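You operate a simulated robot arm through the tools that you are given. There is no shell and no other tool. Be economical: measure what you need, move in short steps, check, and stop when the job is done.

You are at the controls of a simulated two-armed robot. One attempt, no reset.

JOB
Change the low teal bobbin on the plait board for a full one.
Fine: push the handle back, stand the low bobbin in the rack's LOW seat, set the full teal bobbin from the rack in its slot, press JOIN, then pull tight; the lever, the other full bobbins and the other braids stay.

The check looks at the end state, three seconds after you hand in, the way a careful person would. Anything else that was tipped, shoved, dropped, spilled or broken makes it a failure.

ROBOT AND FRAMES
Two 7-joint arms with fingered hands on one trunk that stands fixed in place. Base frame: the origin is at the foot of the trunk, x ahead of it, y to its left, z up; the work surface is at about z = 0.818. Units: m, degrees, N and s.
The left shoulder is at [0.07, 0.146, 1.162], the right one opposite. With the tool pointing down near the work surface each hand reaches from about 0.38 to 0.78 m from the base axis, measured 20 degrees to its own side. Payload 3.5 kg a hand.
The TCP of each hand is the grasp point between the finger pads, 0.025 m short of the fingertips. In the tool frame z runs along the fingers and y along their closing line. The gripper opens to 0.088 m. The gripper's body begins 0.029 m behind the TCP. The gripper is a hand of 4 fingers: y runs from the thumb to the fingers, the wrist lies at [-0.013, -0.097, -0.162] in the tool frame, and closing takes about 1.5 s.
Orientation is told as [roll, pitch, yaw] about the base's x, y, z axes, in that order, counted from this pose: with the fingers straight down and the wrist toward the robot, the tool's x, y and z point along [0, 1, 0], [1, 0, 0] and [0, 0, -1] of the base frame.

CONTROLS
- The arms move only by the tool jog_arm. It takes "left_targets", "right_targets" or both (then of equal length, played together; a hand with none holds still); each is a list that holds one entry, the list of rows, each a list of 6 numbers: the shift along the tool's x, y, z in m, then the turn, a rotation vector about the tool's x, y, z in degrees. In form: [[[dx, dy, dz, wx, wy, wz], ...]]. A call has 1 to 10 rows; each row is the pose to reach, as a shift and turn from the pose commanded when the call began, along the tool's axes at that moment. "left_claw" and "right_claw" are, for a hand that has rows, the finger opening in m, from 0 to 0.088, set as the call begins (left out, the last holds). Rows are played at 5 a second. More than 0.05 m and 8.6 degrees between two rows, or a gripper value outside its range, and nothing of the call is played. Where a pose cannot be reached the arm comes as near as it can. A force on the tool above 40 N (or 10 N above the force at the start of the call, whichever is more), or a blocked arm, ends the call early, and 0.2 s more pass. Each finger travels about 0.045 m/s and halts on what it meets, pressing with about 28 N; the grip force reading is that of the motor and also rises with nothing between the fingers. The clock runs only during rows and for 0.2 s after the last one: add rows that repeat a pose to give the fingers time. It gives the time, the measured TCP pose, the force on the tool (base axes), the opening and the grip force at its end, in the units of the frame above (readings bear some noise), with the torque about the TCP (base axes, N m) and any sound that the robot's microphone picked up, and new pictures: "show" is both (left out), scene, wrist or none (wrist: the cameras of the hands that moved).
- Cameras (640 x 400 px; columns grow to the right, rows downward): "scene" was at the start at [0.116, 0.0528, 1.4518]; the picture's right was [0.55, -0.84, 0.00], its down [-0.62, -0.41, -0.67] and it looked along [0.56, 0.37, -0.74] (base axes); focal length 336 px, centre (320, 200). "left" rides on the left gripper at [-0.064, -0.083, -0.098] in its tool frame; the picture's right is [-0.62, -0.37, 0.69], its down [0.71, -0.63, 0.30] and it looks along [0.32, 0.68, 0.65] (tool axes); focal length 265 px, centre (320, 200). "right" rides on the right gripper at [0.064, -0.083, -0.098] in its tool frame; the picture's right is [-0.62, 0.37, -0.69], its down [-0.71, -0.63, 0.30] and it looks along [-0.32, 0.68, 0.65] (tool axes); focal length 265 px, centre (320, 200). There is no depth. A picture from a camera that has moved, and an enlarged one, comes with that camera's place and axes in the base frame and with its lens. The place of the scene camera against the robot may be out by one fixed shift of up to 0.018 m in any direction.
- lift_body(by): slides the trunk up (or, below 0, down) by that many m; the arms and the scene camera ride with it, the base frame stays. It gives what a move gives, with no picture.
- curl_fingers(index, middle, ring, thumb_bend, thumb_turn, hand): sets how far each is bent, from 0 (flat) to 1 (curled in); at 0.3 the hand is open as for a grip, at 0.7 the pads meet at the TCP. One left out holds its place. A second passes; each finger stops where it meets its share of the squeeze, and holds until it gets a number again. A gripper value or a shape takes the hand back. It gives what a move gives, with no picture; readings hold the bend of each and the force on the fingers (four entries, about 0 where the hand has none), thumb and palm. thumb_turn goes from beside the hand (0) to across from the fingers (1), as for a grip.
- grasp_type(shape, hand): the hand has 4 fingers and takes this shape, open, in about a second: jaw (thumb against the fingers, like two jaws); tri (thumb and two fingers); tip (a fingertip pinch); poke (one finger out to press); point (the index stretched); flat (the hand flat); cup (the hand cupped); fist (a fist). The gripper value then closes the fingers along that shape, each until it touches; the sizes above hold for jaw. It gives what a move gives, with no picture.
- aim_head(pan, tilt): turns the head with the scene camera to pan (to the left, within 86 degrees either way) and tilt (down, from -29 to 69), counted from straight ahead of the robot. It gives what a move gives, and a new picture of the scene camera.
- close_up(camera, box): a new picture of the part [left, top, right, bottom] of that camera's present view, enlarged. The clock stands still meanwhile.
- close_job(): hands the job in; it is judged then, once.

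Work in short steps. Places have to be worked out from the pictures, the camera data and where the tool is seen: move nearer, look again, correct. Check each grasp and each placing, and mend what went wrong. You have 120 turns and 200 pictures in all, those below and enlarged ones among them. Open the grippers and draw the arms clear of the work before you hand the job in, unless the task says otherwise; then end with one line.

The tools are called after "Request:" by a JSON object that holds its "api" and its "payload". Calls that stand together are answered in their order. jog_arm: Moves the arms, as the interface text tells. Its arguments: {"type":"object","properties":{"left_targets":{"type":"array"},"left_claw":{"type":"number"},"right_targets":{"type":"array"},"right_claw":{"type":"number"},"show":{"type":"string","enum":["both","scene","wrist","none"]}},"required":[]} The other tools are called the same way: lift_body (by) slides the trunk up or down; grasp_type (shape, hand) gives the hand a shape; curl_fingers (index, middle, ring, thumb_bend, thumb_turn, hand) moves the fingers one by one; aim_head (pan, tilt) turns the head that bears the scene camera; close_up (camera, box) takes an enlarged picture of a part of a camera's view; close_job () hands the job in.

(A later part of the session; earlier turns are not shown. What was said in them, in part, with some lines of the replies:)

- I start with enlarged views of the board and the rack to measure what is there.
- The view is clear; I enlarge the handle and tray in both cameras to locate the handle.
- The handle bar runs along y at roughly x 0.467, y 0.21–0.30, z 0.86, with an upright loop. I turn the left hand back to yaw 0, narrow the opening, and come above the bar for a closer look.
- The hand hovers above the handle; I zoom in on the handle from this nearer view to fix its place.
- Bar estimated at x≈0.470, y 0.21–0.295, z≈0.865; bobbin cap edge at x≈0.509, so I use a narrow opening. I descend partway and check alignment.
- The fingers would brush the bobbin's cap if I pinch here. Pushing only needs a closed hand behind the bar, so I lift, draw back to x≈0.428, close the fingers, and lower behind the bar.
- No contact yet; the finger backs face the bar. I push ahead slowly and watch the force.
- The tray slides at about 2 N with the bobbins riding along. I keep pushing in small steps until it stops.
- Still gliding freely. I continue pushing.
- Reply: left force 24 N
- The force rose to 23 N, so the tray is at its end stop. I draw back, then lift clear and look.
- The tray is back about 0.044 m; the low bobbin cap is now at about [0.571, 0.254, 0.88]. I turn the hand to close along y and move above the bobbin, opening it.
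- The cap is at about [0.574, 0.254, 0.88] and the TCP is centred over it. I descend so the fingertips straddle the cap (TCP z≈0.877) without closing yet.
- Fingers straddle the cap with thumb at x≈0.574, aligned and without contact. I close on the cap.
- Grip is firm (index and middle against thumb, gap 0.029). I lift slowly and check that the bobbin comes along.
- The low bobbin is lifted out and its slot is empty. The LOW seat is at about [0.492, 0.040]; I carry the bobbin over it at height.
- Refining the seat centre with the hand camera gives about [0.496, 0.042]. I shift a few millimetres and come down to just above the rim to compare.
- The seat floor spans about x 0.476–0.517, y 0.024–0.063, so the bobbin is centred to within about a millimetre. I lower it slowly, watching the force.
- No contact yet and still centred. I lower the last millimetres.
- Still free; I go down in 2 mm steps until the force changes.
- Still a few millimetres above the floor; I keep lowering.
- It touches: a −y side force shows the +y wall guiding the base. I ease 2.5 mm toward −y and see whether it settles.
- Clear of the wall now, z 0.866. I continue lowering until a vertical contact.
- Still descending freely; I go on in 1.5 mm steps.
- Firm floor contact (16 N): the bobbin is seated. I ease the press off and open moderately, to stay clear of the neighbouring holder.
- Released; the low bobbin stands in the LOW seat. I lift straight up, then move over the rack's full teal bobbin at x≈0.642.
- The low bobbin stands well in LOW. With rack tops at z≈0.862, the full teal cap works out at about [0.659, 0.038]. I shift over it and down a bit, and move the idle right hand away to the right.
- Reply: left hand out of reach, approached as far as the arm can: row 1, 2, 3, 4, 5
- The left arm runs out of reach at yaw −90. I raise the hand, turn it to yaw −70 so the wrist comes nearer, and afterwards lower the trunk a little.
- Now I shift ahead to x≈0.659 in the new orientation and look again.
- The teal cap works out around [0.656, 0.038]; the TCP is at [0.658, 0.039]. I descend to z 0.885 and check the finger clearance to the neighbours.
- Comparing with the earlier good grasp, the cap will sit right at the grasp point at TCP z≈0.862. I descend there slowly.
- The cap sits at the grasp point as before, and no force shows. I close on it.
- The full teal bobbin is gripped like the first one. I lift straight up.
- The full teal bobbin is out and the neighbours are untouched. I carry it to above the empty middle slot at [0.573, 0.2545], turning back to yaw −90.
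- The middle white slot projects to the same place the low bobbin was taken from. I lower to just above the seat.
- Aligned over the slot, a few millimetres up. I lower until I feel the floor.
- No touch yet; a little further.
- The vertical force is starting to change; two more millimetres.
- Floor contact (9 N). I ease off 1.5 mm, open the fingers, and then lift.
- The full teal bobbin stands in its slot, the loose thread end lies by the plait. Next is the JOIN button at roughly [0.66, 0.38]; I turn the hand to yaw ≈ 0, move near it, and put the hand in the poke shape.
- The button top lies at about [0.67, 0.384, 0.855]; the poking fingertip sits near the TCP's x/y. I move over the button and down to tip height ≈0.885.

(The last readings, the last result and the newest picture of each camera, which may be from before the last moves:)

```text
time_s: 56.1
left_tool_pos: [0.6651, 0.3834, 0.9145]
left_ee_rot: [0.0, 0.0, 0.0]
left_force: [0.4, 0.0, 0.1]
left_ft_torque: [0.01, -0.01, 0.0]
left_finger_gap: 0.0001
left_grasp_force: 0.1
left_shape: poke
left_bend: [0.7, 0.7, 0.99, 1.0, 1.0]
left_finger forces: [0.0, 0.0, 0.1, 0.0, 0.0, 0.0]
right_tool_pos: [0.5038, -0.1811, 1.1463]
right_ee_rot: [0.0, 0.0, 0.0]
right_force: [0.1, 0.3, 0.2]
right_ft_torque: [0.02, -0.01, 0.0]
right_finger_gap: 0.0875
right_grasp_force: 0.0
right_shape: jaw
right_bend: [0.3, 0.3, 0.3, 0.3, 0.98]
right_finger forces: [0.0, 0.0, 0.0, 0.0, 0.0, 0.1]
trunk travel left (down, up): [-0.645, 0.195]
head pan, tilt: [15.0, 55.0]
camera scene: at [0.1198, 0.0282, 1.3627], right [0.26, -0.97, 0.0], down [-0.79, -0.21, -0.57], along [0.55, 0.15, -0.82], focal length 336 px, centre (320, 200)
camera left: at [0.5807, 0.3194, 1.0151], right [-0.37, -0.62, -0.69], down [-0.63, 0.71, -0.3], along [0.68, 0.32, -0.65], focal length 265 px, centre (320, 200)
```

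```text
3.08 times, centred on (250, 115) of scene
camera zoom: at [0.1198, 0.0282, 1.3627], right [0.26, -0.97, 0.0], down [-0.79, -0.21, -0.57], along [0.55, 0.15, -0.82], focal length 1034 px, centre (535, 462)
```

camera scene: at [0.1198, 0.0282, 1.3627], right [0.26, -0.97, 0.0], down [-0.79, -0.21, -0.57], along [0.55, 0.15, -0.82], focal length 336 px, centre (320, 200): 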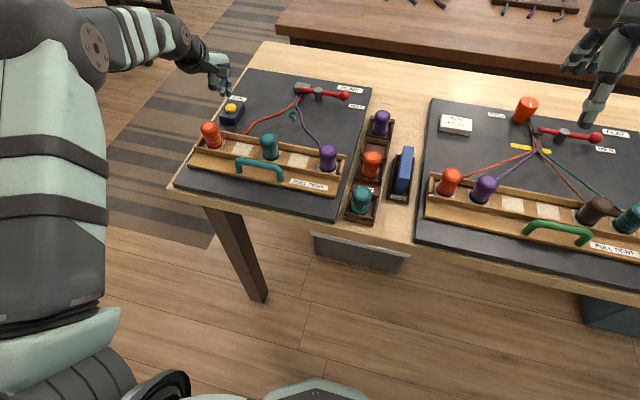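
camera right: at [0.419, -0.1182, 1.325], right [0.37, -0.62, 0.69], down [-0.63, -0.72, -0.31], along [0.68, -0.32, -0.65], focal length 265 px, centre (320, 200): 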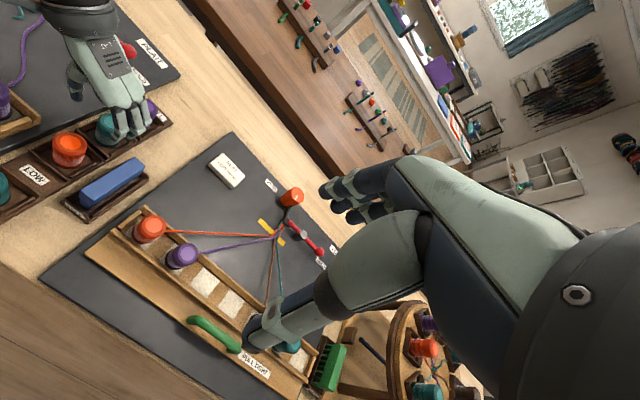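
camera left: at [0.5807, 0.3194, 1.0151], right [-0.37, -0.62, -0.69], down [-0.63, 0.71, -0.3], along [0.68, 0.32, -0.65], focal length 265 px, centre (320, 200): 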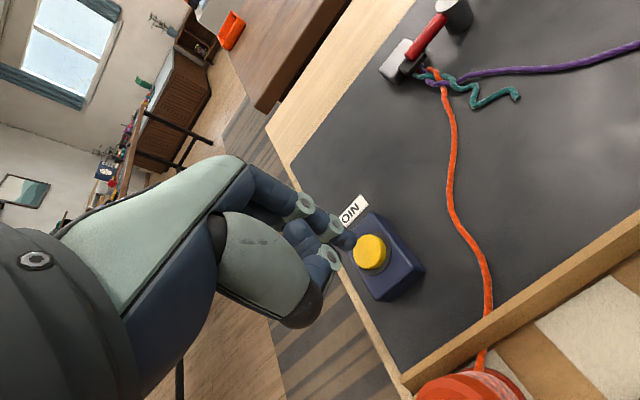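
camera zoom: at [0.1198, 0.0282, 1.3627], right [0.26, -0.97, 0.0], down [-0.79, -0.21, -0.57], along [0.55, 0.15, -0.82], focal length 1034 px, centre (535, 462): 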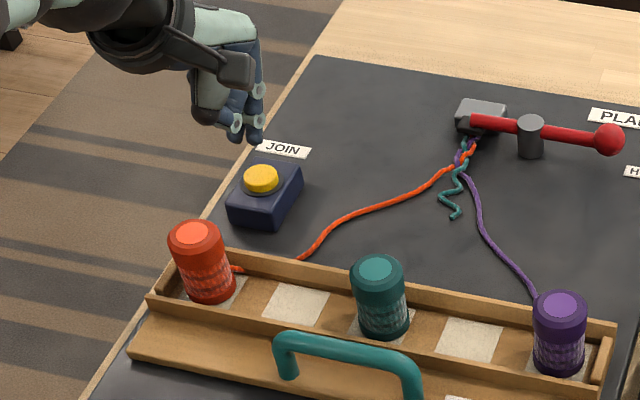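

The tip will meet the button with a shift of about 3–4 mm in +x and +y. I correct that and go down in small steps, feeling for contact.

Request:
{"api": "jog_arm", "payload": {"left_targets": [[[0.004, 0.003, 0.005, 0, 0, 0], [0.004, 0.003, 0.01, 0, 0, 0], [0.004, 0.003, 0.015, 0, 0, 0], [0.004, 0.003, 0.02, 0, 0, 0], [0.004, 0.003, 0.024, 0, 0, 0], [0.004, 0.003, 0.028, 0, 0, 0]]], "show": "none"}}

Request:
{"api": "close_up", "payload": {"camera": "left", "box": [240, 120, 500, 340]}}

Request:
{"api": "close_up", "payload": {"camera": "scene", "box": [190, 60, 290, 150]}}

```text
time_s: 57.5
left_tool_pos: [0.6659, 0.3862, 0.8873]
left_ee_rot: [0.0, 0.0, 0.0]
left_force: [0.8, -0.5, 0.1]
left_ft_torque: [-0.01, 0.0, 0.01]
left_finger_gap: 0.0002
left_grasp_force: 0.2
left_shape: poke
left_bend: [0.7, 0.7, 0.99, 1.0, 1.0]
left_finger forces: [0.1, 0.0, 0.0, 0.0, 0.0, 0.0]
right_tool_pos: [0.5032, -0.1815, 1.146]
right_ee_rot: [0.0, 0.0, 0.0]
right_force: [-0.9, -0.4, -0.9]
right_ft_torque: [-0.02, 0.0, 0.0]
right_finger_gap: 0.0879
right_grasp_force: 0.0
right_shape: jaw
right_bend: [0.3, 0.3, 0.3, 0.3, 0.98]
right_finger forces: [0.0, 0.0, 0.0, 0.1, 0.0, 0.0]
trunk travel left (down, up): [-0.645, 0.195]
head pan, tilt: [15.0, 55.0]
```

```text
1.82 times, centred on (370, 230) of left
camera zoom: at [0.583, 0.3236, 0.9871], right [-0.37, -0.62, -0.69], down [-0.63, 0.71, -0.3], along [0.68, 0.32, -0.65], focal length 483 px, centre (229, 146)
```

zoom: 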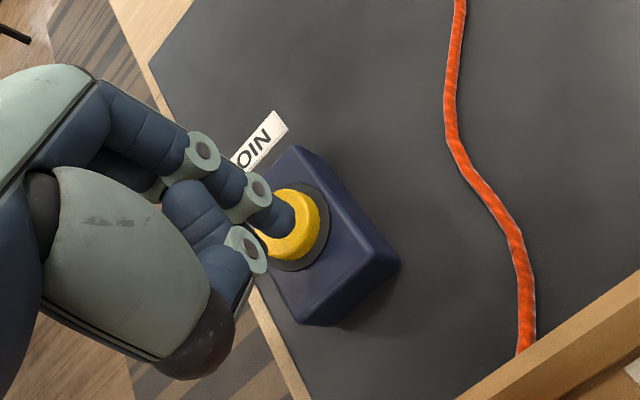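

```text
4.44 times, centred on (240, 105) of scene
camera zoom: at [0.12, 0.0283, 1.3627], right [0.26, -0.97, 0.0], down [-0.79, -0.21, -0.57], along [0.55, 0.15, -0.82], focal length 1493 px, centre (676, 622)
```

zoom: 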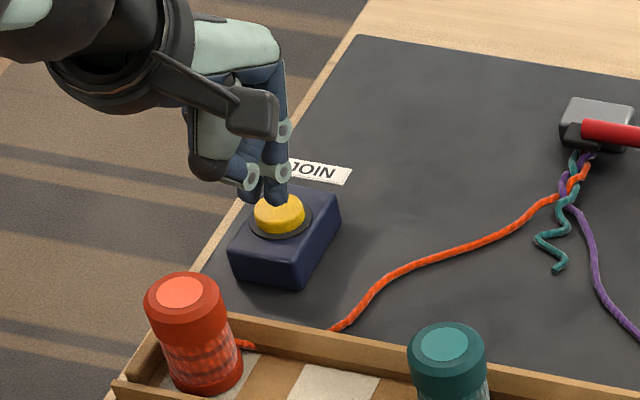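

The fingertip is right over the yellow cap. I press down in 2 mm steps.

Request:
{"api": "jog_arm", "payload": {"left_targets": [[[0, -0.001, 0.003, 0, 0, 0], [0, -0.001, 0.006, 0, 0, 0], [0, -0.001, 0.008, 0, 0, 0], [0, -0.001, 0.01, 0, 0, 0]]], "show": "none"}}

```text
time_s: 58.5
left_tool_pos: [0.667, 0.3879, 0.8791]
left_ee_rot: [0.0, 0.1, 0.0]
left_force: [0.2, -0.4, -1.0]
left_ft_torque: [0.03, 0.0, 0.0]
left_finger_gap: 0.0
left_grasp_force: 0.1
left_shape: poke
left_bend: [0.7, 0.7, 0.99, 1.0, 1.0]
left_finger forces: [0.0, 0.0, 0.0, 0.0, 0.0, 0.0]
right_tool_pos: [0.5019, -0.1812, 1.1473]
right_ee_rot: [0.0, 0.0, 0.0]
right_force: [-0.3, -0.3, 0.4]
right_ft_torque: [-0.02, -0.02, 0.02]
right_finger_gap: 0.0877
right_grasp_force: 0.2
right_shape: jaw
right_bend: [0.3, 0.3, 0.3, 0.3, 0.98]
right_finger forces: [0.1, 0.1, 0.1, 0.1, 0.1, 0.0]
trunk travel left (down, up): [-0.645, 0.195]
head pan, tilt: [15.0, 55.0]
```

Still no contact; I press further in 2 mm steps.

Request:
{"api": "jog_arm", "payload": {"left_targets": [[[0, 0, 0.002, 0, 0, 0], [0, 0, 0.004, 0, 0, 0], [0, 0, 0.006, 0, 0, 0], [0, 0, 0.008, 0, 0, 0]]], "show": "none"}}

Request:
{"api": "close_up", "payload": {"camera": "left", "box": [240, 120, 500, 340]}}

Request:
{"api": "close_up", "payload": {"camera": "scene", "box": [190, 60, 290, 150]}}

```text
time_s: 59.5
left_tool_pos: [0.6643, 0.3863, 0.87]
left_ee_rot: [0.0, 0.0, 0.1]
left_force: [-1.3, -1.0, 1.8]
left_ft_torque: [-0.05, 0.02, -0.01]
left_finger_gap: 0.0
left_grasp_force: 0.1
left_shape: poke
left_bend: [0.7, 0.7, 0.99, 1.0, 1.0]
left_finger forces: [1.1, 1.3, 0.1, 0.1, 0.1, 0.0]
right_tool_pos: [0.5037, -0.1808, 1.1468]
right_ee_rot: [-0.1, 0.0, 0.0]
right_force: [-0.1, -0.2, -0.5]
right_ft_torque: [-0.01, 0.0, 0.01]
right_finger_gap: 0.0876
right_grasp_force: 0.0
right_shape: jaw
right_bend: [0.3, 0.3, 0.3, 0.3, 0.98]
right_finger forces: [0.1, 0.0, 0.1, 0.0, 0.0, 0.1]
trunk travel left (down, up): [-0.645, 0.195]
head pan, tilt: [15.0, 55.0]
```

```text
1.82 times, centred on (370, 230) of left
camera zoom: at [0.5817, 0.3239, 0.9699], right [-0.37, -0.62, -0.69], down [-0.63, 0.71, -0.3], along [0.68, 0.32, -0.65], focal length 483 px, centre (229, 146)
```

zoom: 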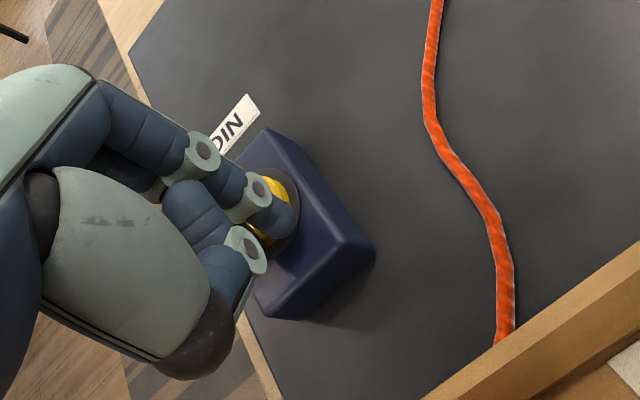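

```text
4.44 times, centred on (240, 105) of scene
camera zoom: at [0.1192, 0.0278, 1.3628], right [0.26, -0.97, 0.0], down [-0.79, -0.21, -0.57], along [0.55, 0.15, -0.82], focal length 1493 px, centre (676, 622)
```

zoom: 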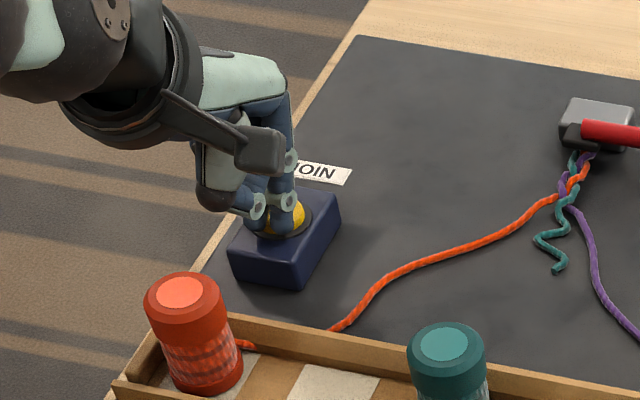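

Contact with the button (≈2 N). I press on through its travel.

Request:
{"api": "jog_arm", "payload": {"left_targets": [[[0, 0, 0.002, 0, 0, 0], [0, 0, 0.004, 0, 0, 0], [0, 0, 0.006, 0, 0, 0], [0, 0, 0.006, 0, 0, 0]]], "show": "scene"}}

Request:
{"api": "close_up", "payload": {"camera": "scene", "box": [180, 60, 360, 200]}}

```text
time_s: 60.5
left_tool_pos: [0.6654, 0.3866, 0.8659]
left_ee_rot: [0.0, -0.2, -0.1]
left_force: [-0.8, -0.5, 6.8]
left_ft_torque: [0.05, -0.02, -0.03]
left_finger_gap: 0.0
left_grasp_force: 0.0
left_shape: poke
left_bend: [0.7, 0.7, 0.99, 1.0, 1.0]
left_finger forces: [1.2, 6.2, 0.0, 0.0, 0.0, 0.0]
right_tool_pos: [0.5017, -0.1818, 1.1472]
right_ee_rot: [0.1, -0.1, 0.0]
right_force: [0.9, -0.3, 0.1]
right_ft_torque: [0.03, 0.02, 0.0]
right_finger_gap: 0.0876
right_grasp_force: 0.0
right_shape: jaw
right_bend: [0.3, 0.3, 0.3, 0.3, 0.98]
right_finger forces: [0.0, 0.0, 0.1, 0.1, 0.0, 0.1]
trunk travel left (down, up): [-0.645, 0.195]
head pan, tilt: [15.0, 55.0]
heard: click
camera scene: at [0.1181, 0.0273, 1.3629], right [0.26, -0.97, 0.0], down [-0.79, -0.21, -0.57], along [0.55, 0.15, -0.82], focal length 336 px, centre (320, 200)
```

scene: 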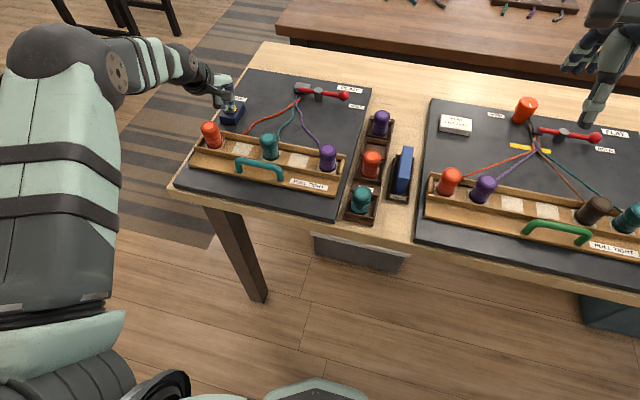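

```text
2.86 times, centred on (270, 130) of scene
camera zoom: at [0.1181, 0.0273, 1.3629], right [0.26, -0.97, 0.0], down [-0.79, -0.21, -0.57], along [0.55, 0.15, -0.82], focal length 960 px, centre (463, 400)
```

zoom: 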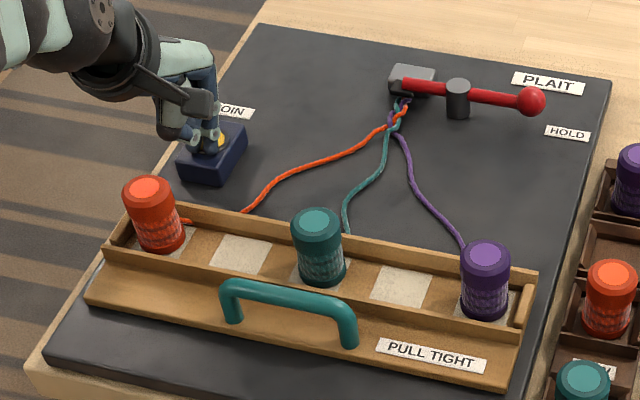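

A click was heard and the teal thread is joined. I lift off the button and raise the hand clear.

Request:
{"api": "jog_arm", "payload": {"left_targets": [[[0, 0, -0.02, 0, 0, 0], [0, 0, -0.06, 0, 0, 0], [0, 0, -0.1, 0, 0, 0], [0, 0, -0.13, 0, 0, 0]]], "show": "none"}}

Request:
{"api": "curl_fingers", "payload": {"hand": "left", "index": 0.7, "middle": 0.7, "ring": 1.0, "thumb_bend": 0.3, "thumb_turn": 1.0}}

Request:
{"api": "jog_arm", "payload": {"left_targets": [[[-0.03, -0.02, 0, 0, 0, 0], [-0.07, -0.05, 0, 0, 0, 0], [-0.11, -0.08, 0, 0, 0, 0], [-0.14, -0.11, 0, 0, 0, 0], [-0.164, -0.132, 0.03, 0, 0, 0], [-0.164, -0.132, 0.055, 0, 0, 0], [-0.164, -0.132, 0.055, 0, 0, 0]]]}}

Request:
{"api": "close_up", "payload": {"camera": "left", "box": [240, 120, 500, 340]}}

Request:
{"api": "close_up", "payload": {"camera": "scene", "box": [180, 60, 360, 200]}}

```text
time_s: 61.5
left_tool_pos: [0.6654, 0.3872, 0.9923]
left_ee_rot: [-0.1, 0.1, 0.0]
left_force: [-0.2, 0.0, 0.2]
left_ft_torque: [0.02, 0.01, -0.04]
left_finger_gap: 0.0
left_grasp_force: 0.2
left_shape: poke
left_bend: [0.7, 0.7, 0.99, 1.0, 1.0]
left_finger forces: [0.0, 0.1, 0.0, 0.0, 0.0, 0.1]
right_tool_pos: [0.502, -0.181, 1.1481]
right_ee_rot: [0.0, 0.0, 0.0]
right_force: [0.0, 0.8, 0.1]
right_ft_torque: [0.0, -0.04, 0.02]
right_finger_gap: 0.0877
right_grasp_force: 0.1
right_shape: jaw
right_bend: [0.3, 0.3, 0.3, 0.3, 0.98]
right_finger forces: [0.0, 0.1, 0.0, 0.1, 0.0, 0.0]
trunk travel left (down, up): [-0.645, 0.195]
head pan, tilt: [15.0, 55.0]
```

```text
time_s: 62.5
left_tool_pos: [0.6662, 0.3879, 0.9923]
left_ee_rot: [0.0, 0.0, -0.2]
left_force: [0.2, 0.2, 0.5]
left_ft_torque: [0.01, -0.02, 0.04]
left_finger_gap: 0.0414
left_grasp_force: 0.0
left_shape: fingers
left_bend: [0.7, 0.7, 1.0, 0.3, 0.98]
left_finger forces: [0.0, 0.0, 0.0, 0.1, 0.0, 0.0]
right_tool_pos: [0.5026, -0.1828, 1.1475]
right_ee_rot: [-0.1, -0.1, 0.1]
right_force: [-1.0, -0.3, -0.3]
right_ft_torque: [0.0, 0.01, 0.02]
right_finger_gap: 0.0875
right_grasp_force: 0.0
right_shape: jaw
right_bend: [0.3, 0.3, 0.3, 0.3, 0.98]
right_finger forces: [0.0, 0.0, 0.1, 0.0, 0.0, 0.1]
trunk travel left (down, up): [-0.645, 0.195]
head pan, tilt: [15.0, 55.0]
```

```text
time_s: 64.1
left_tool_pos: [0.5326, 0.2234, 0.9384]
left_ee_rot: [0.0, 0.0, 0.0]
left_force: [-0.4, -1.1, -0.7]
left_ft_torque: [-0.01, 0.02, 0.03]
left_finger_gap: 0.0414
left_grasp_force: 0.0
left_shape: fingers
left_bend: [0.7, 0.7, 1.0, 0.3, 0.98]
left_finger forces: [0.0, 0.0, 0.1, 0.0, 0.1, 0.0]
right_tool_pos: [0.5026, -0.1811, 1.1472]
right_ee_rot: [0.0, 0.0, 0.0]
right_force: [0.7, -0.3, 0.4]
right_ft_torque: [0.01, -0.02, 0.01]
right_finger_gap: 0.0877
right_grasp_force: 0.0
right_shape: jaw
right_bend: [0.3, 0.3, 0.3, 0.3, 0.98]
right_finger forces: [0.0, 0.0, 0.0, 0.1, 0.0, 0.0]
trunk travel left (down, up): [-0.645, 0.195]
head pan, tilt: [15.0, 55.0]
camera scene: at [0.1189, 0.0279, 1.3628], right [0.26, -0.97, 0.0], down [-0.79, -0.21, -0.57], along [0.55, 0.15, -0.82], focal length 336 px, centre (320, 200)
camera left: at [0.4495, 0.1603, 1.0377], right [-0.37, -0.62, -0.69], down [-0.63, 0.71, -0.3], along [0.68, 0.32, -0.65], focal length 265 px, centre (320, 200)
```

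scene: 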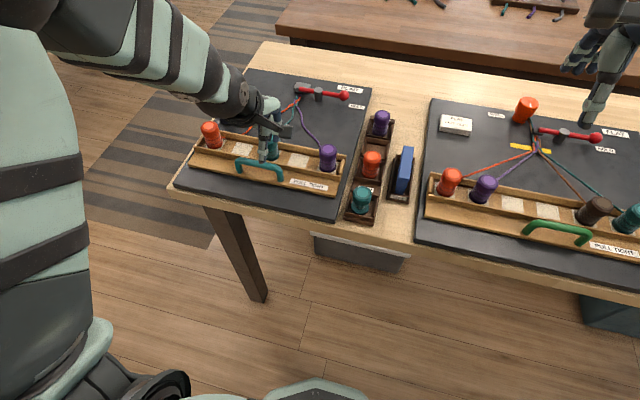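
left: 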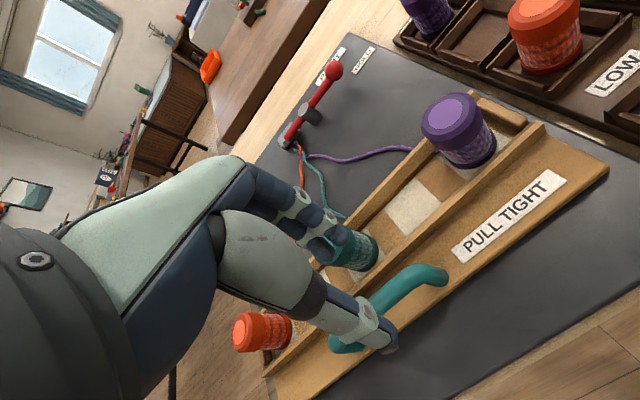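

```text
1.82 times, centred on (370, 230) of left
camera zoom: at [0.4495, 0.1603, 1.0377], right [-0.37, -0.62, -0.69], down [-0.63, 0.71, -0.3], along [0.68, 0.32, -0.65], focal length 483 px, centre (229, 146)
```

zoom: 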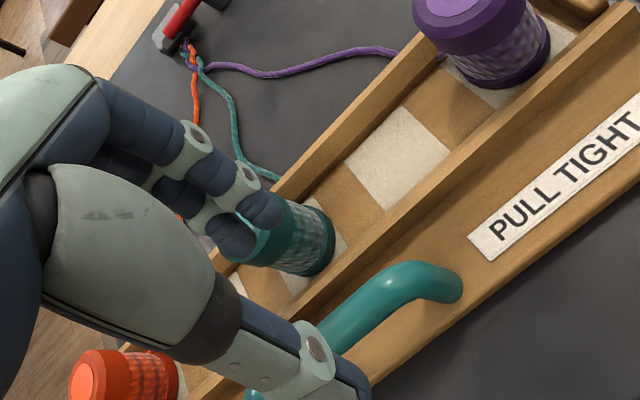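

```text
2.86 times, centred on (270, 130) of scene
camera zoom: at [0.1189, 0.0279, 1.3628], right [0.26, -0.97, 0.0], down [-0.79, -0.21, -0.57], along [0.55, 0.15, -0.82], focal length 960 px, centre (463, 400)
```

zoom: 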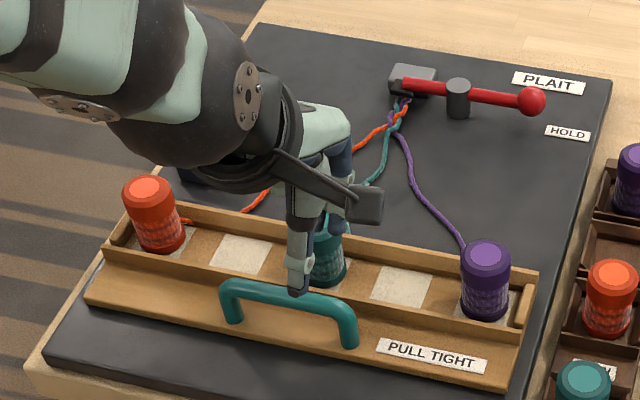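

The fingertips are at about y 0.222/0.24 and x 0.54, so I shift 16 mm toward −y (clear of the bobbin) and 6 mm toward the bar, then lower so the fingers drop behind the bar with the thumb in front.

Request:
{"api": "jog_arm", "payload": {"left_targets": [[[-0.008, -0.003, 0, 0, 0, 0], [-0.016, -0.006, 0, 0, 0, 0], [-0.016, -0.006, 0.015, 0, 0, 0], [-0.016, -0.006, 0.03, 0, 0, 0], [-0.016, -0.006, 0.04, 0, 0, 0], [-0.016, -0.006, 0.04, 0, 0, 0]]]}}

Request:
{"api": "close_up", "payload": {"camera": "left", "box": [240, 120, 500, 340]}}

Request:
{"api": "close_up", "payload": {"camera": "scene", "box": [210, 100, 350, 210]}}

```text
time_s: 65.5
left_tool_pos: [0.5279, 0.2065, 0.8985]
left_ee_rot: [0.1, 0.0, -0.1]
left_force: [-0.3, -1.2, -0.3]
left_ft_torque: [-0.01, -0.07, 0.01]
left_finger_gap: 0.0414
left_grasp_force: 0.1
left_shape: fingers
left_bend: [0.7, 0.7, 1.0, 0.3, 0.98]
left_finger forces: [0.0, 0.0, 0.0, 0.1, 0.1, 0.0]
right_tool_pos: [0.504, -0.1808, 1.1468]
right_ee_rot: [0.0, 0.0, 0.1]
right_force: [-0.1, 0.5, 0.1]
right_ft_torque: [0.01, 0.01, -0.01]
right_finger_gap: 0.0876
right_grasp_force: 0.1
right_shape: jaw
right_bend: [0.3, 0.3, 0.3, 0.3, 0.98]
right_finger forces: [0.1, 0.0, 0.0, 0.0, 0.1, 0.0]
trunk travel left (down, up): [-0.645, 0.195]
head pan, tilt: [15.0, 55.0]
camera scene: at [0.1198, 0.0283, 1.3627], right [0.26, -0.97, 0.0], down [-0.79, -0.21, -0.57], along [0.55, 0.15, -0.82], focal length 336 px, centre (320, 200)
camera left: at [0.4442, 0.1444, 0.9976], right [-0.37, -0.62, -0.69], down [-0.63, 0.71, -0.3], along [0.68, 0.32, -0.65], focal length 265 px, centre (320, 200)
```

scene: 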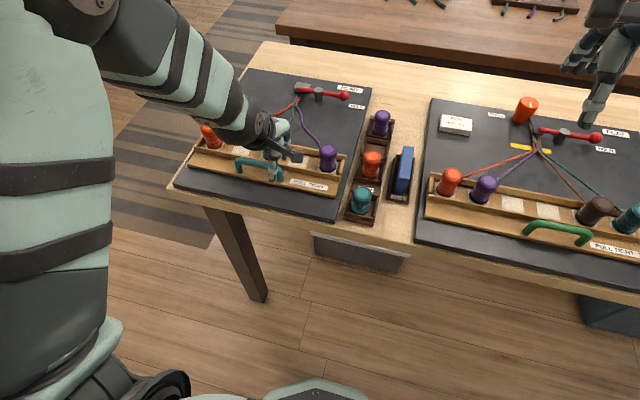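
left: 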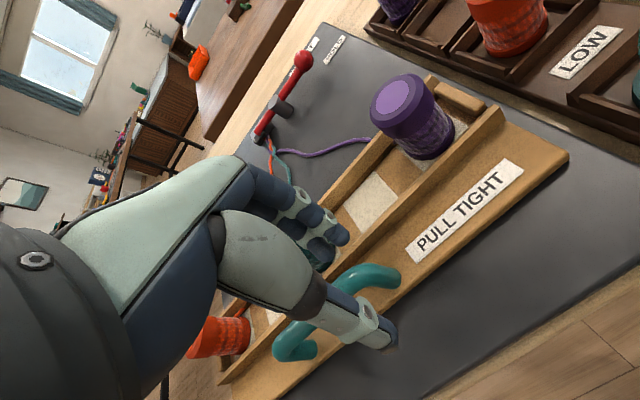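

```text
1.82 times, centred on (370, 230) of left
camera zoom: at [0.4442, 0.1444, 0.9976], right [-0.37, -0.62, -0.69], down [-0.63, 0.71, -0.3], along [0.68, 0.32, -0.65], focal length 483 px, centre (229, 146)
```

zoom: 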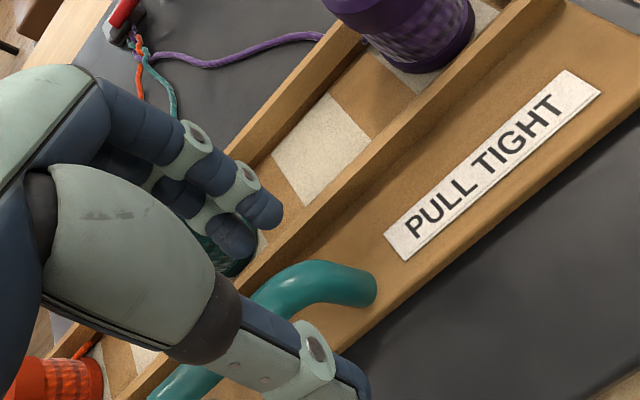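

```text
3.64 times, centred on (280, 155) of scene
camera zoom: at [0.1198, 0.0283, 1.3627], right [0.26, -0.97, 0.0], down [-0.79, -0.21, -0.57], along [0.55, 0.15, -0.82], focal length 1222 px, centre (466, 364)
```

zoom: 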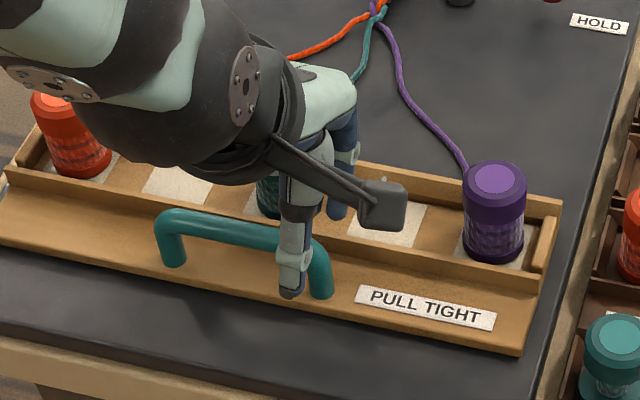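

The fingers are about to go behind the bar's right end. I shift 6 mm toward the bar (away from the channel wall) and lower another 17 mm, watching the force.

Request:
{"api": "jog_arm", "payload": {"left_targets": [[[0, -0.005, 0, 0, 0, 0], [0, -0.006, 0.005, 0, 0, 0], [0, -0.006, 0.01, 0, 0, 0], [0, -0.006, 0.014, 0, 0, 0], [0, -0.006, 0.017, 0, 0, 0]]]}}

Request:
{"api": "close_up", "payload": {"camera": "left", "box": [240, 120, 500, 340]}}

Request:
{"api": "close_up", "payload": {"camera": "scene", "box": [210, 100, 350, 210]}}

```text
time_s: 66.7
left_tool_pos: [0.5208, 0.2066, 0.8814]
left_ee_rot: [-0.1, -0.1, -0.1]
left_force: [1.6, -0.3, -0.2]
left_ft_torque: [0.04, -0.03, -0.03]
left_finger_gap: 0.0411
left_grasp_force: 0.6
left_shape: fingers
left_bend: [0.7, 0.69, 1.0, 0.3, 0.98]
left_finger forces: [0.0, 0.8, 0.0, 0.1, 0.1, 0.0]
right_tool_pos: [0.5032, -0.1812, 1.1456]
right_ee_rot: [-0.1, 0.0, 0.0]
right_force: [0.0, 0.0, -0.1]
right_ft_torque: [-0.02, 0.02, 0.02]
right_finger_gap: 0.0877
right_grasp_force: 0.1
right_shape: jaw
right_bend: [0.3, 0.3, 0.3, 0.3, 0.98]
right_finger forces: [0.1, 0.1, 0.0, 0.1, 0.0, 0.0]
trunk travel left (down, up): [-0.645, 0.195]
head pan, tilt: [15.0, 55.0]
camera scene: at [0.1201, 0.0282, 1.3626], right [0.26, -0.97, 0.0], down [-0.79, -0.21, -0.57], along [0.55, 0.15, -0.82], focal length 336 px, centre (320, 200)
camera left: at [0.4377, 0.1442, 0.9807], right [-0.37, -0.62, -0.69], down [-0.63, 0.71, -0.3], along [0.68, 0.32, -0.65], focal length 265 px, centre (320, 200)
```

scene: 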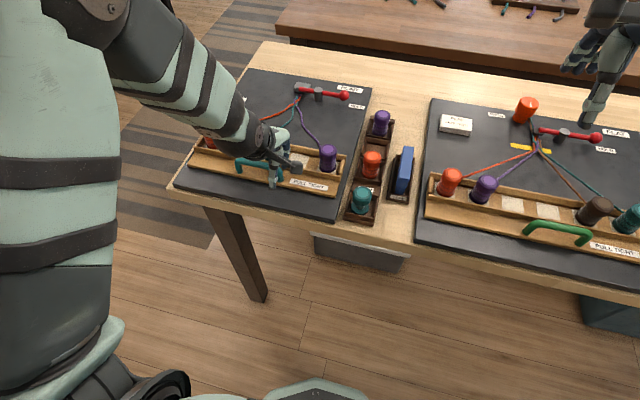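
left: 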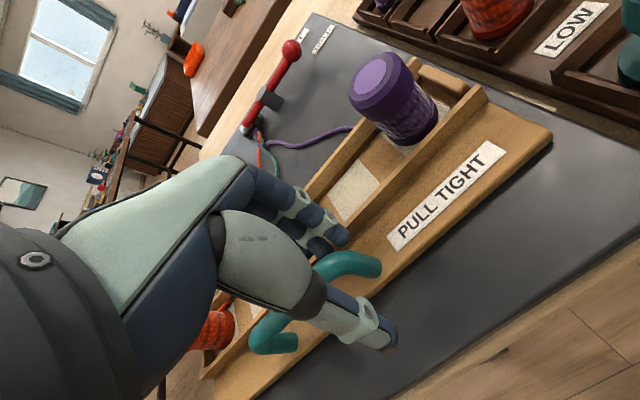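

```text
1.82 times, centred on (370, 230) of left
camera zoom: at [0.4377, 0.1442, 0.9807], right [-0.37, -0.62, -0.69], down [-0.63, 0.71, -0.3], along [0.68, 0.32, -0.65], focal length 483 px, centre (229, 146)
```

zoom: 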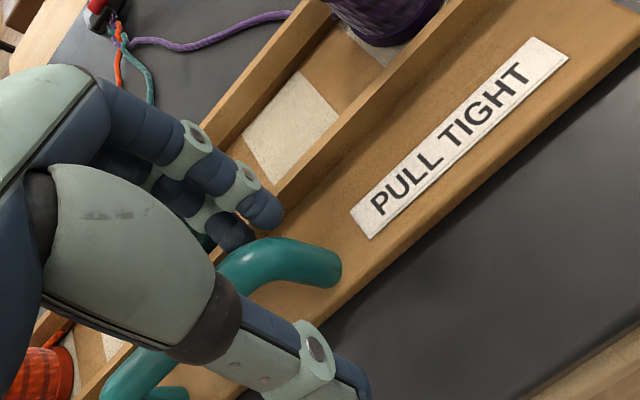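

```text
3.64 times, centred on (280, 155) of scene
camera zoom: at [0.1201, 0.0282, 1.3626], right [0.26, -0.97, 0.0], down [-0.79, -0.21, -0.57], along [0.55, 0.15, -0.82], focal length 1222 px, centre (466, 364)
```

zoom: 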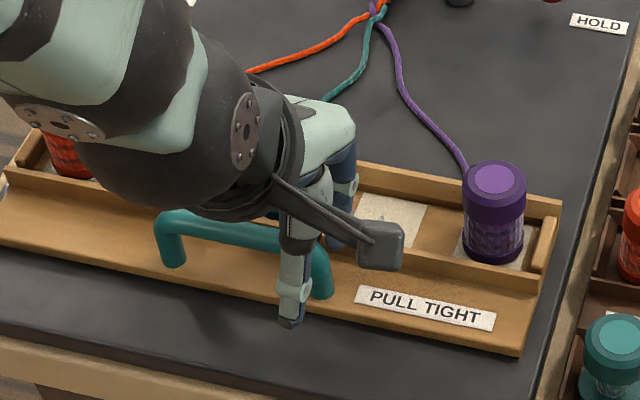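

The middle finger already touches the back of the bar (Fx +1.6 N). I lower 3 mm more for engagement and start pulling toward the robot.

Request:
{"api": "jog_arm", "payload": {"left_targets": [[[0, 0, 0.003, 0, 0, 0], [0, -0.005, 0.003, 0, 0, 0], [0, -0.01, 0.003, 0, 0, 0], [0, -0.015, 0.003, 0, 0, 0], [0, -0.02, 0.003, 0, 0, 0]]]}}

Request:
{"api": "close_up", "payload": {"camera": "scene", "box": [180, 60, 360, 220]}}

```text
time_s: 67.9
left_tool_pos: [0.5017, 0.207, 0.877]
left_ee_rot: [-0.1, -0.1, 0.0]
left_force: [2.6, 0.3, 0.8]
left_ft_torque: [0.02, -0.05, -0.02]
left_finger_gap: 0.0419
left_grasp_force: 0.8
left_shape: fingers
left_bend: [0.69, 0.68, 1.0, 0.3, 0.98]
left_finger forces: [0.5, 1.9, 0.0, 0.0, 0.1, 0.0]
right_tool_pos: [0.503, -0.1812, 1.1471]
right_ee_rot: [0.0, 0.0, 0.2]
right_force: [-0.1, 0.0, 0.0]
right_ft_torque: [0.0, 0.01, 0.0]
right_finger_gap: 0.0876
right_grasp_force: 0.1
right_shape: jaw
right_bend: [0.3, 0.3, 0.3, 0.3, 0.98]
right_finger forces: [0.1, 0.0, 0.1, 0.0, 0.1, 0.0]
trunk travel left (down, up): [-0.645, 0.195]
head pan, tilt: [15.0, 55.0]
camera scene: at [0.1202, 0.0282, 1.3626], right [0.26, -0.97, 0.0], down [-0.79, -0.21, -0.57], along [0.55, 0.15, -0.82], focal length 336 px, centre (320, 200)
camera left: at [0.4183, 0.1439, 0.9781], right [-0.37, -0.62, -0.69], down [-0.63, 0.71, -0.3], along [0.68, 0.32, -0.65], focal length 265 px, centre (320, 200)
```

scene: 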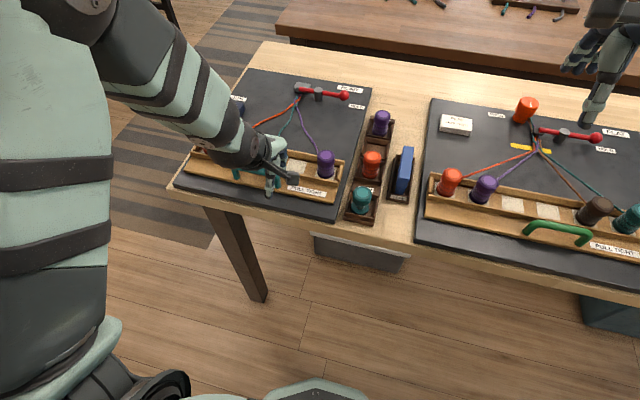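
left: 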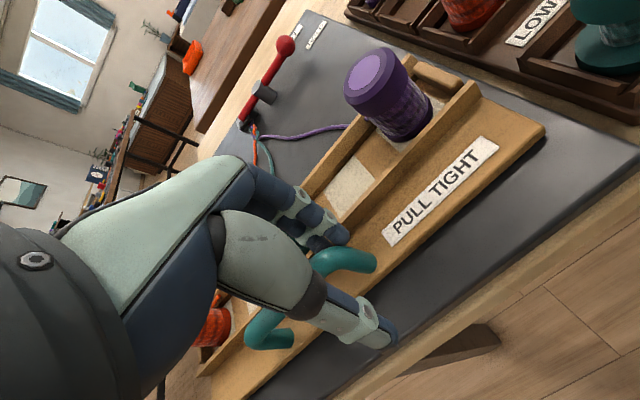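

```text
2.50 times, centred on (270, 140) of scene
camera zoom: at [0.1202, 0.0282, 1.3626], right [0.26, -0.97, 0.0], down [-0.79, -0.21, -0.57], along [0.55, 0.15, -0.82], focal length 840 px, centre (445, 350)
```

zoom: 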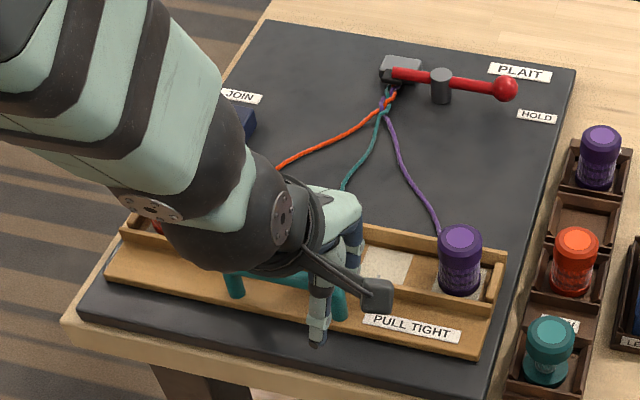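

The tray follows at about 3 N and the threads straighten. I keep pulling.

Request:
{"api": "jog_arm", "payload": {"left_targets": [[[0, -0.004, 0, 0, 0, 0], [0, -0.008, 0, 0, 0, 0], [0, -0.012, 0, 0, 0, 0], [0, -0.016, 0, 0, 0, 0], [0, -0.02, 0, 0, 0, 0]]], "show": "scene"}}

```text
time_s: 69.1
left_tool_pos: [0.4826, 0.2066, 0.878]
left_ee_rot: [0.0, 0.0, 0.0]
left_force: [2.1, 0.8, 0.2]
left_ft_torque: [0.0, -0.04, 0.0]
left_finger_gap: 0.0415
left_grasp_force: 0.6
left_shape: fingers
left_bend: [0.7, 0.68, 1.0, 0.3, 0.98]
left_finger forces: [0.4, 1.8, 0.1, 0.1, 0.1, 0.1]
right_tool_pos: [0.5037, -0.1797, 1.1476]
right_ee_rot: [0.0, 0.1, 0.0]
right_force: [0.4, 0.1, -0.1]
right_ft_torque: [0.04, -0.03, 0.01]
right_finger_gap: 0.0874
right_grasp_force: 0.1
right_shape: jaw
right_bend: [0.3, 0.3, 0.3, 0.3, 0.98]
right_finger forces: [0.0, 0.1, 0.1, 0.0, 0.1, 0.1]
trunk travel left (down, up): [-0.645, 0.195]
head pan, tilt: [15.0, 55.0]
camera scene: at [0.12, 0.0282, 1.3627], right [0.26, -0.97, 0.0], down [-0.79, -0.21, -0.57], along [0.55, 0.15, -0.82], focal length 336 px, centre (320, 200)
```

scene: 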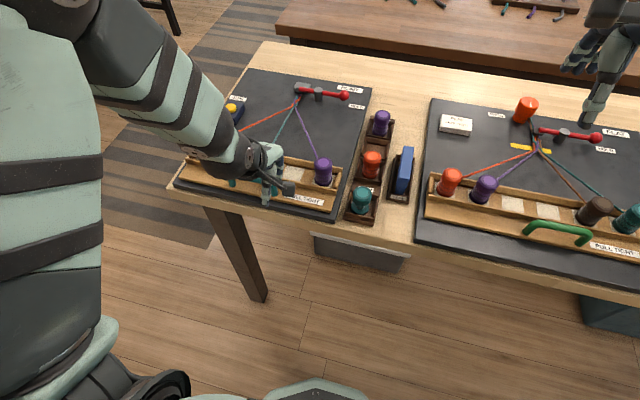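

The threads are nearly straight; I pull the last centimetre until the stop is felt.

Request:
{"api": "jog_arm", "payload": {"left_targets": [[[0, -0.003, 0, 0, 0, 0], [0, -0.006, 0, 0, 0, 0], [0, -0.009, 0, 0, 0, 0], [0, -0.012, 0, 0, 0, 0]]], "show": "none"}}

Request:
{"api": "close_up", "payload": {"camera": "scene", "box": [170, 60, 350, 220]}}

```text
time_s: 70.1
left_tool_pos: [0.4704, 0.2065, 0.8779]
left_ee_rot: [0.0, -0.2, 0.0]
left_force: [5.3, 0.3, 1.0]
left_ft_torque: [0.05, -0.11, 0.01]
left_finger_gap: 0.043
left_grasp_force: 2.1
left_shape: fingers
left_bend: [0.68, 0.66, 1.0, 0.3, 0.98]
left_finger forces: [1.6, 3.7, 0.0, 0.0, 0.0, 0.0]
right_tool_pos: [0.5053, -0.1822, 1.146]
right_ee_rot: [0.0, 0.0, 0.0]
right_force: [0.2, -0.2, 0.0]
right_ft_torque: [-0.02, 0.02, -0.01]
right_finger_gap: 0.0874
right_grasp_force: 0.1
right_shape: jaw
right_bend: [0.3, 0.3, 0.3, 0.3, 0.98]
right_finger forces: [0.0, 0.0, 0.0, 0.1, 0.0, 0.0]
trunk travel left (down, up): [-0.645, 0.195]
head pan, tilt: [15.0, 55.0]
```

```text
2.50 times, centred on (260, 140) of scene
camera zoom: at [0.1207, 0.0281, 1.3626], right [0.26, -0.97, 0.0], down [-0.79, -0.21, -0.57], along [0.55, 0.15, -0.82], focal length 840 px, centre (470, 350)
```

zoom: 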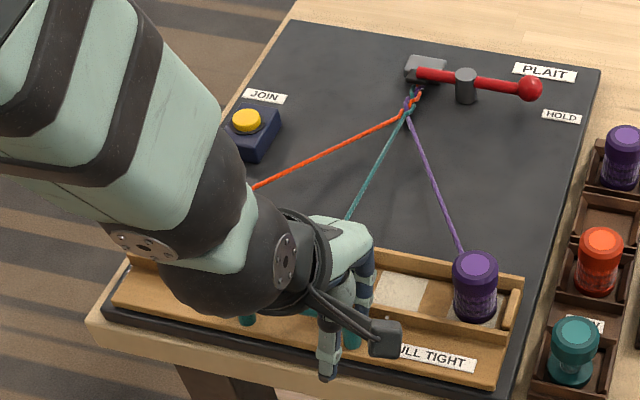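

Force is rising (5 N) and the threads are straight. I pull a few millimetres more to confirm the stop.

Request:
{"api": "jog_arm", "payload": {"left_targets": [[[0, -0.002, 0, 0, 0, 0], [0, -0.004, 0, 0, 0, 0], [0, -0.006, 0, 0, 0, 0]]], "show": "none"}}

```text
time_s: 70.9
left_tool_pos: [0.4643, 0.2066, 0.8783]
left_ee_rot: [-0.1, -0.1, 0.0]
left_force: [12.1, -1.4, 4.5]
left_ft_torque: [0.0, -0.29, -0.07]
left_finger_gap: 0.047
left_grasp_force: 5.2
left_shape: fingers
left_bend: [0.65, 0.63, 1.0, 0.3, 0.98]
left_finger forces: [4.8, 6.1, 0.0, 0.0, 0.0, 0.0]
right_tool_pos: [0.5055, -0.1815, 1.1465]
right_ee_rot: [0.0, 0.1, 0.1]
right_force: [-0.2, -0.2, 0.2]
right_ft_torque: [0.03, 0.02, 0.01]
right_finger_gap: 0.0874
right_grasp_force: 0.1
right_shape: jaw
right_bend: [0.3, 0.3, 0.3, 0.3, 0.98]
right_finger forces: [0.1, 0.0, 0.0, 0.0, 0.0, 0.1]
trunk travel left (down, up): [-0.645, 0.195]
head pan, tilt: [15.0, 55.0]
```

Firm stop (12 N, fingers giving way): it is tight. I ease forward to unload the bar, lift straight up and look.

Request:
{"api": "jog_arm", "payload": {"left_targets": [[[0, 0.006, 0, 0, 0, 0], [0, 0.014, 0, 0, 0, 0], [0, 0.014, -0.02, 0, 0, 0], [0, 0.012, -0.05, 0, 0, 0], [0, 0.0, -0.09, 0, 0, 0], [0, -0.03, -0.13, 0, 0, 0], [0.03, -0.03, -0.15, 0, 0, 0]]]}}

Request:
{"api": "close_up", "payload": {"camera": "scene", "box": [170, 60, 410, 230]}}

Request:
{"api": "close_up", "payload": {"camera": "left", "box": [240, 60, 600, 340]}}

```text
time_s: 72.5
left_tool_pos: [0.4344, 0.2421, 1.026]
left_ee_rot: [-0.3, 0.0, 0.0]
left_force: [0.2, 0.3, -0.6]
left_ft_torque: [-0.05, 0.01, -0.02]
left_finger_gap: 0.0414
left_grasp_force: 0.1
left_shape: fingers
left_bend: [0.7, 0.7, 1.0, 0.3, 0.98]
left_finger forces: [0.0, 0.0, 0.0, 0.0, 0.0, 0.0]
left hand out of reach, approached as far as the arm can: row 6
right_tool_pos: [0.5033, -0.174, 1.147]
right_ee_rot: [-0.3, -0.1, 0.1]
right_force: [-0.6, 0.7, -0.2]
right_ft_torque: [-0.04, 0.01, -0.01]
right_finger_gap: 0.0876
right_grasp_force: 0.0
right_shape: jaw
right_bend: [0.3, 0.3, 0.3, 0.3, 0.98]
right_finger forces: [0.1, 0.1, 0.1, 0.0, 0.0, 0.1]
trunk travel left (down, up): [-0.645, 0.195]
head pan, tilt: [15.0, 55.0]
camera scene: at [0.1204, 0.0355, 1.3625], right [0.26, -0.97, 0.01], down [-0.79, -0.22, -0.57], along [0.55, 0.14, -0.82], focal length 336 px, centre (320, 200)
camera left: at [0.3507, 0.18, 1.1262], right [-0.37, -0.62, -0.69], down [-0.63, 0.71, -0.31], along [0.68, 0.32, -0.66], focal length 265 px, centre (320, 200)
```

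scene: 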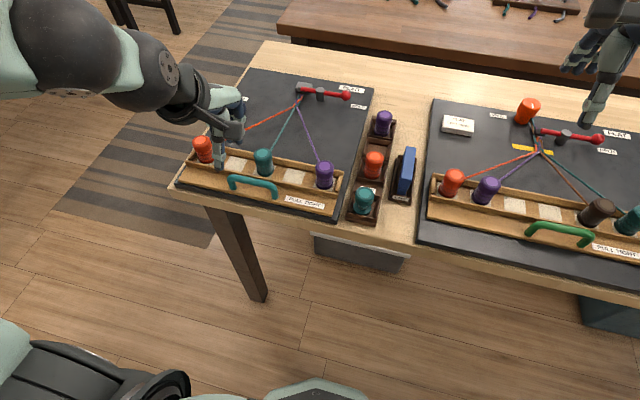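
left: 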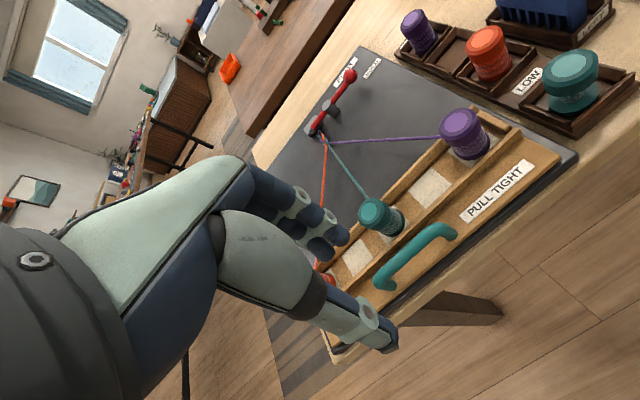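

```text
2.35 times, centred on (290, 145) of scene
camera zoom: at [0.1204, 0.0355, 1.3625], right [0.26, -0.97, 0.01], down [-0.79, -0.22, -0.57], along [0.55, 0.14, -0.82], focal length 791 px, centre (391, 329)
```

zoom: 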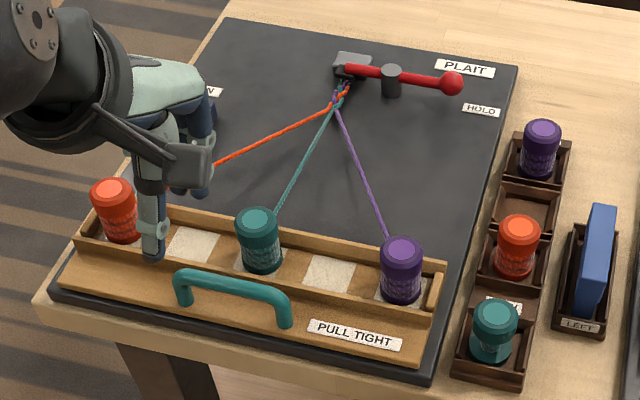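

```text
1.43 times, centred on (420, 200) of left
camera zoom: at [0.3507, 0.18, 1.1262], right [-0.37, -0.62, -0.69], down [-0.63, 0.71, -0.31], along [0.68, 0.32, -0.66], focal length 379 px, centre (177, 200)
```

zoom: 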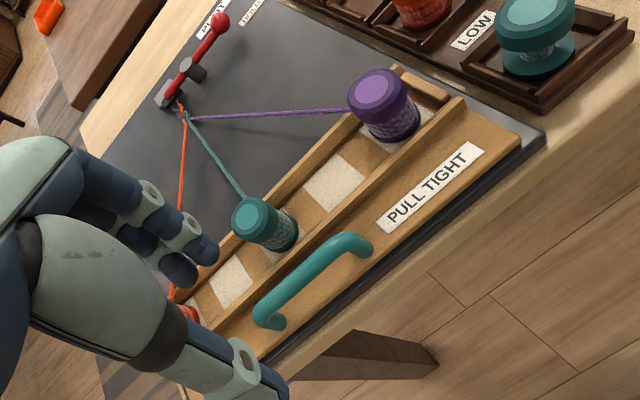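

All threads are straight, the tray is back at its first place, and the lever and other bobbins stand as before. I open the hand, raise the trunk again and draw the left arm clear.

Request:
{"api": "lift_body", "payload": {"by": 0.08}}

Request:
{"api": "grasp_type", "payload": {"shape": "jaw", "hand": "left"}}

Request:
{"api": "jog_arm", "payload": {"left_targets": [[[0.03, 0, -0.01, 0, 0, 0], [0.07, -0.005, -0.02, 0, 0, 0], [0.11, -0.01, -0.03, 0, 0, 0], [0.15, -0.015, -0.04, 0, 0, 0], [0.17, -0.02, -0.04, 0, 0, 0]]], "left_claw": 0.088}}

Request:
{"api": "close_up", "payload": {"camera": "scene", "box": [180, 80, 420, 250]}}

```text
time_s: 73.7
left_tool_pos: [0.4334, 0.2379, 1.1073]
left_ee_rot: [0.0, 0.0, 0.0]
left_force: [0.2, -0.7, -0.4]
left_ft_torque: [0.0, -0.02, 0.0]
left_finger_gap: 0.0412
left_grasp_force: 0.0
left_shape: fingers
left_bend: [0.7, 0.7, 1.0, 0.3, 0.98]
left_finger forces: [0.1, 0.0, 0.0, 0.0, 0.1, 0.0]
right_tool_pos: [0.5034, -0.1797, 1.2261]
right_ee_rot: [0.1, 0.0, 0.2]
right_force: [-0.5, 0.0, -0.1]
right_ft_torque: [-0.02, 0.04, 0.02]
right_finger_gap: 0.0877
right_grasp_force: 0.0
right_shape: jaw
right_bend: [0.3, 0.3, 0.3, 0.3, 0.98]
right_finger forces: [0.0, 0.0, 0.0, 0.0, 0.0, 0.0]
trunk travel left (down, up): [-0.725, 0.115]
head pan, tilt: [15.0, 55.0]
```

```text
time_s: 74.5
left_tool_pos: [0.4336, 0.2375, 1.1076]
left_ee_rot: [0.1, 0.0, 0.0]
left_force: [0.2, 0.5, 0.6]
left_ft_torque: [0.0, -0.03, 0.02]
left_finger_gap: 0.088
left_grasp_force: 0.0
left_shape: jaw
left_bend: [0.3, 0.3, 0.3, 0.3, 0.98]
left_finger forces: [0.1, 0.1, 0.0, 0.0, 0.0, 0.0]
right_tool_pos: [0.5041, -0.1807, 1.2262]
right_ee_rot: [0.1, 0.0, -0.1]
right_force: [0.9, 0.5, 0.7]
right_ft_torque: [0.03, -0.01, 0.0]
right_finger_gap: 0.0876
right_grasp_force: 0.1
right_shape: jaw
right_bend: [0.3, 0.3, 0.3, 0.3, 0.98]
right_finger forces: [0.0, 0.0, 0.0, 0.0, 0.0, 0.1]
trunk travel left (down, up): [-0.725, 0.115]
head pan, tilt: [15.0, 55.0]
```

```text
time_s: 75.8
left_tool_pos: [0.4264, 0.4023, 1.1444]
left_ee_rot: [-0.1, 0.1, -0.1]
left_force: [-0.1, 0.1, 0.4]
left_ft_torque: [-0.05, -0.01, 0.03]
left_finger_gap: 0.0876
left_grasp_force: 0.1
left_shape: jaw
left_bend: [0.3, 0.3, 0.3, 0.3, 0.98]
left_finger forces: [0.0, 0.0, 0.0, 0.0, 0.1, 0.0]
left hand out of reach, approached as far as the arm can: row 4, 5
right_tool_pos: [0.5043, -0.1813, 1.2263]
right_ee_rot: [0.0, -0.1, 0.1]
right_force: [0.1, -0.7, -0.5]
right_ft_torque: [0.0, 0.0, -0.02]
right_finger_gap: 0.0875
right_grasp_force: 0.1
right_shape: jaw
right_bend: [0.3, 0.3, 0.3, 0.3, 0.98]
right_finger forces: [0.0, 0.1, 0.0, 0.0, 0.0, 0.0]
trunk travel left (down, up): [-0.725, 0.115]
head pan, tilt: [15.0, 55.0]
camera scene: at [0.1202, 0.0286, 1.4426], right [0.26, -0.97, 0.0], down [-0.79, -0.21, -0.57], along [0.55, 0.15, -0.82], focal length 336 px, centre (320, 200)
camera left: at [0.344, 0.3399, 1.2433], right [-0.37, -0.62, -0.69], down [-0.63, 0.71, -0.3], along [0.68, 0.32, -0.65], focal length 265 px, centre (320, 200)
```

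scene: 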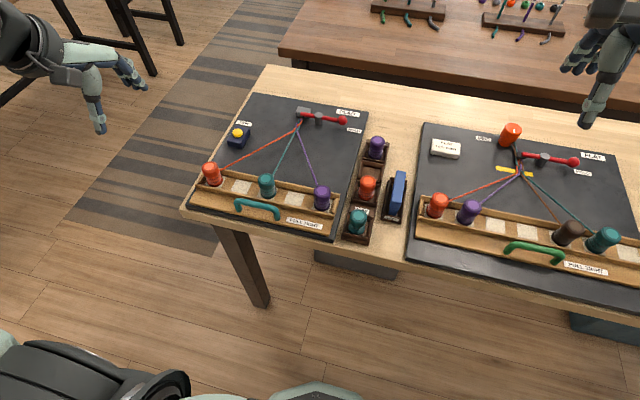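
left: 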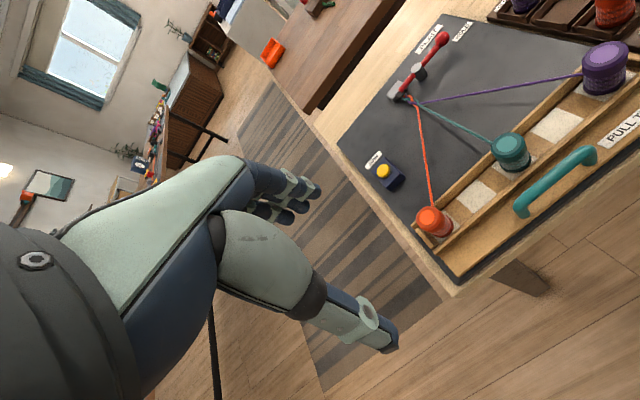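

```text
2.35 times, centred on (300, 165) of scene
camera zoom: at [0.1202, 0.0286, 1.4426], right [0.26, -0.97, 0.0], down [-0.79, -0.21, -0.57], along [0.55, 0.15, -0.82], focal length 791 px, centre (367, 282)
```

zoom: 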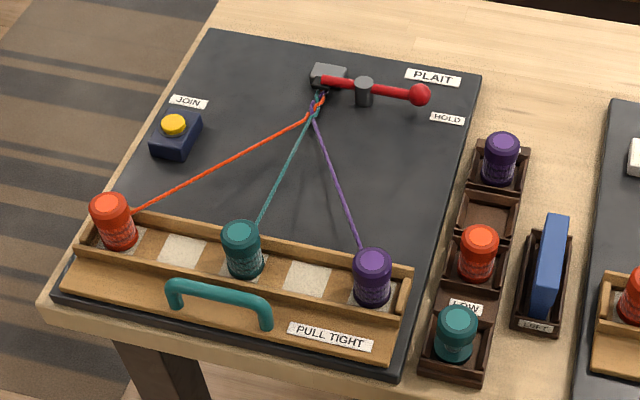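

The end state matches the job: the full teal bobbin sits in the slot with its thread joined and taut, and the low bobbin stands in LOW. The rest is unmoved, the hands are open and clear, so I hand in.

Request:
{"api": "close_job", "payload": {}}

```text
The job is handed in.
```

I changed the low teal bobbin for the full one and handed the job in. The low bobbin stands in the LOW seat, JOIN clicked when pressed, and the tray is pulled tight with all threads straight. The lever, the other bobbins and the other board look unmoved in the last picture.
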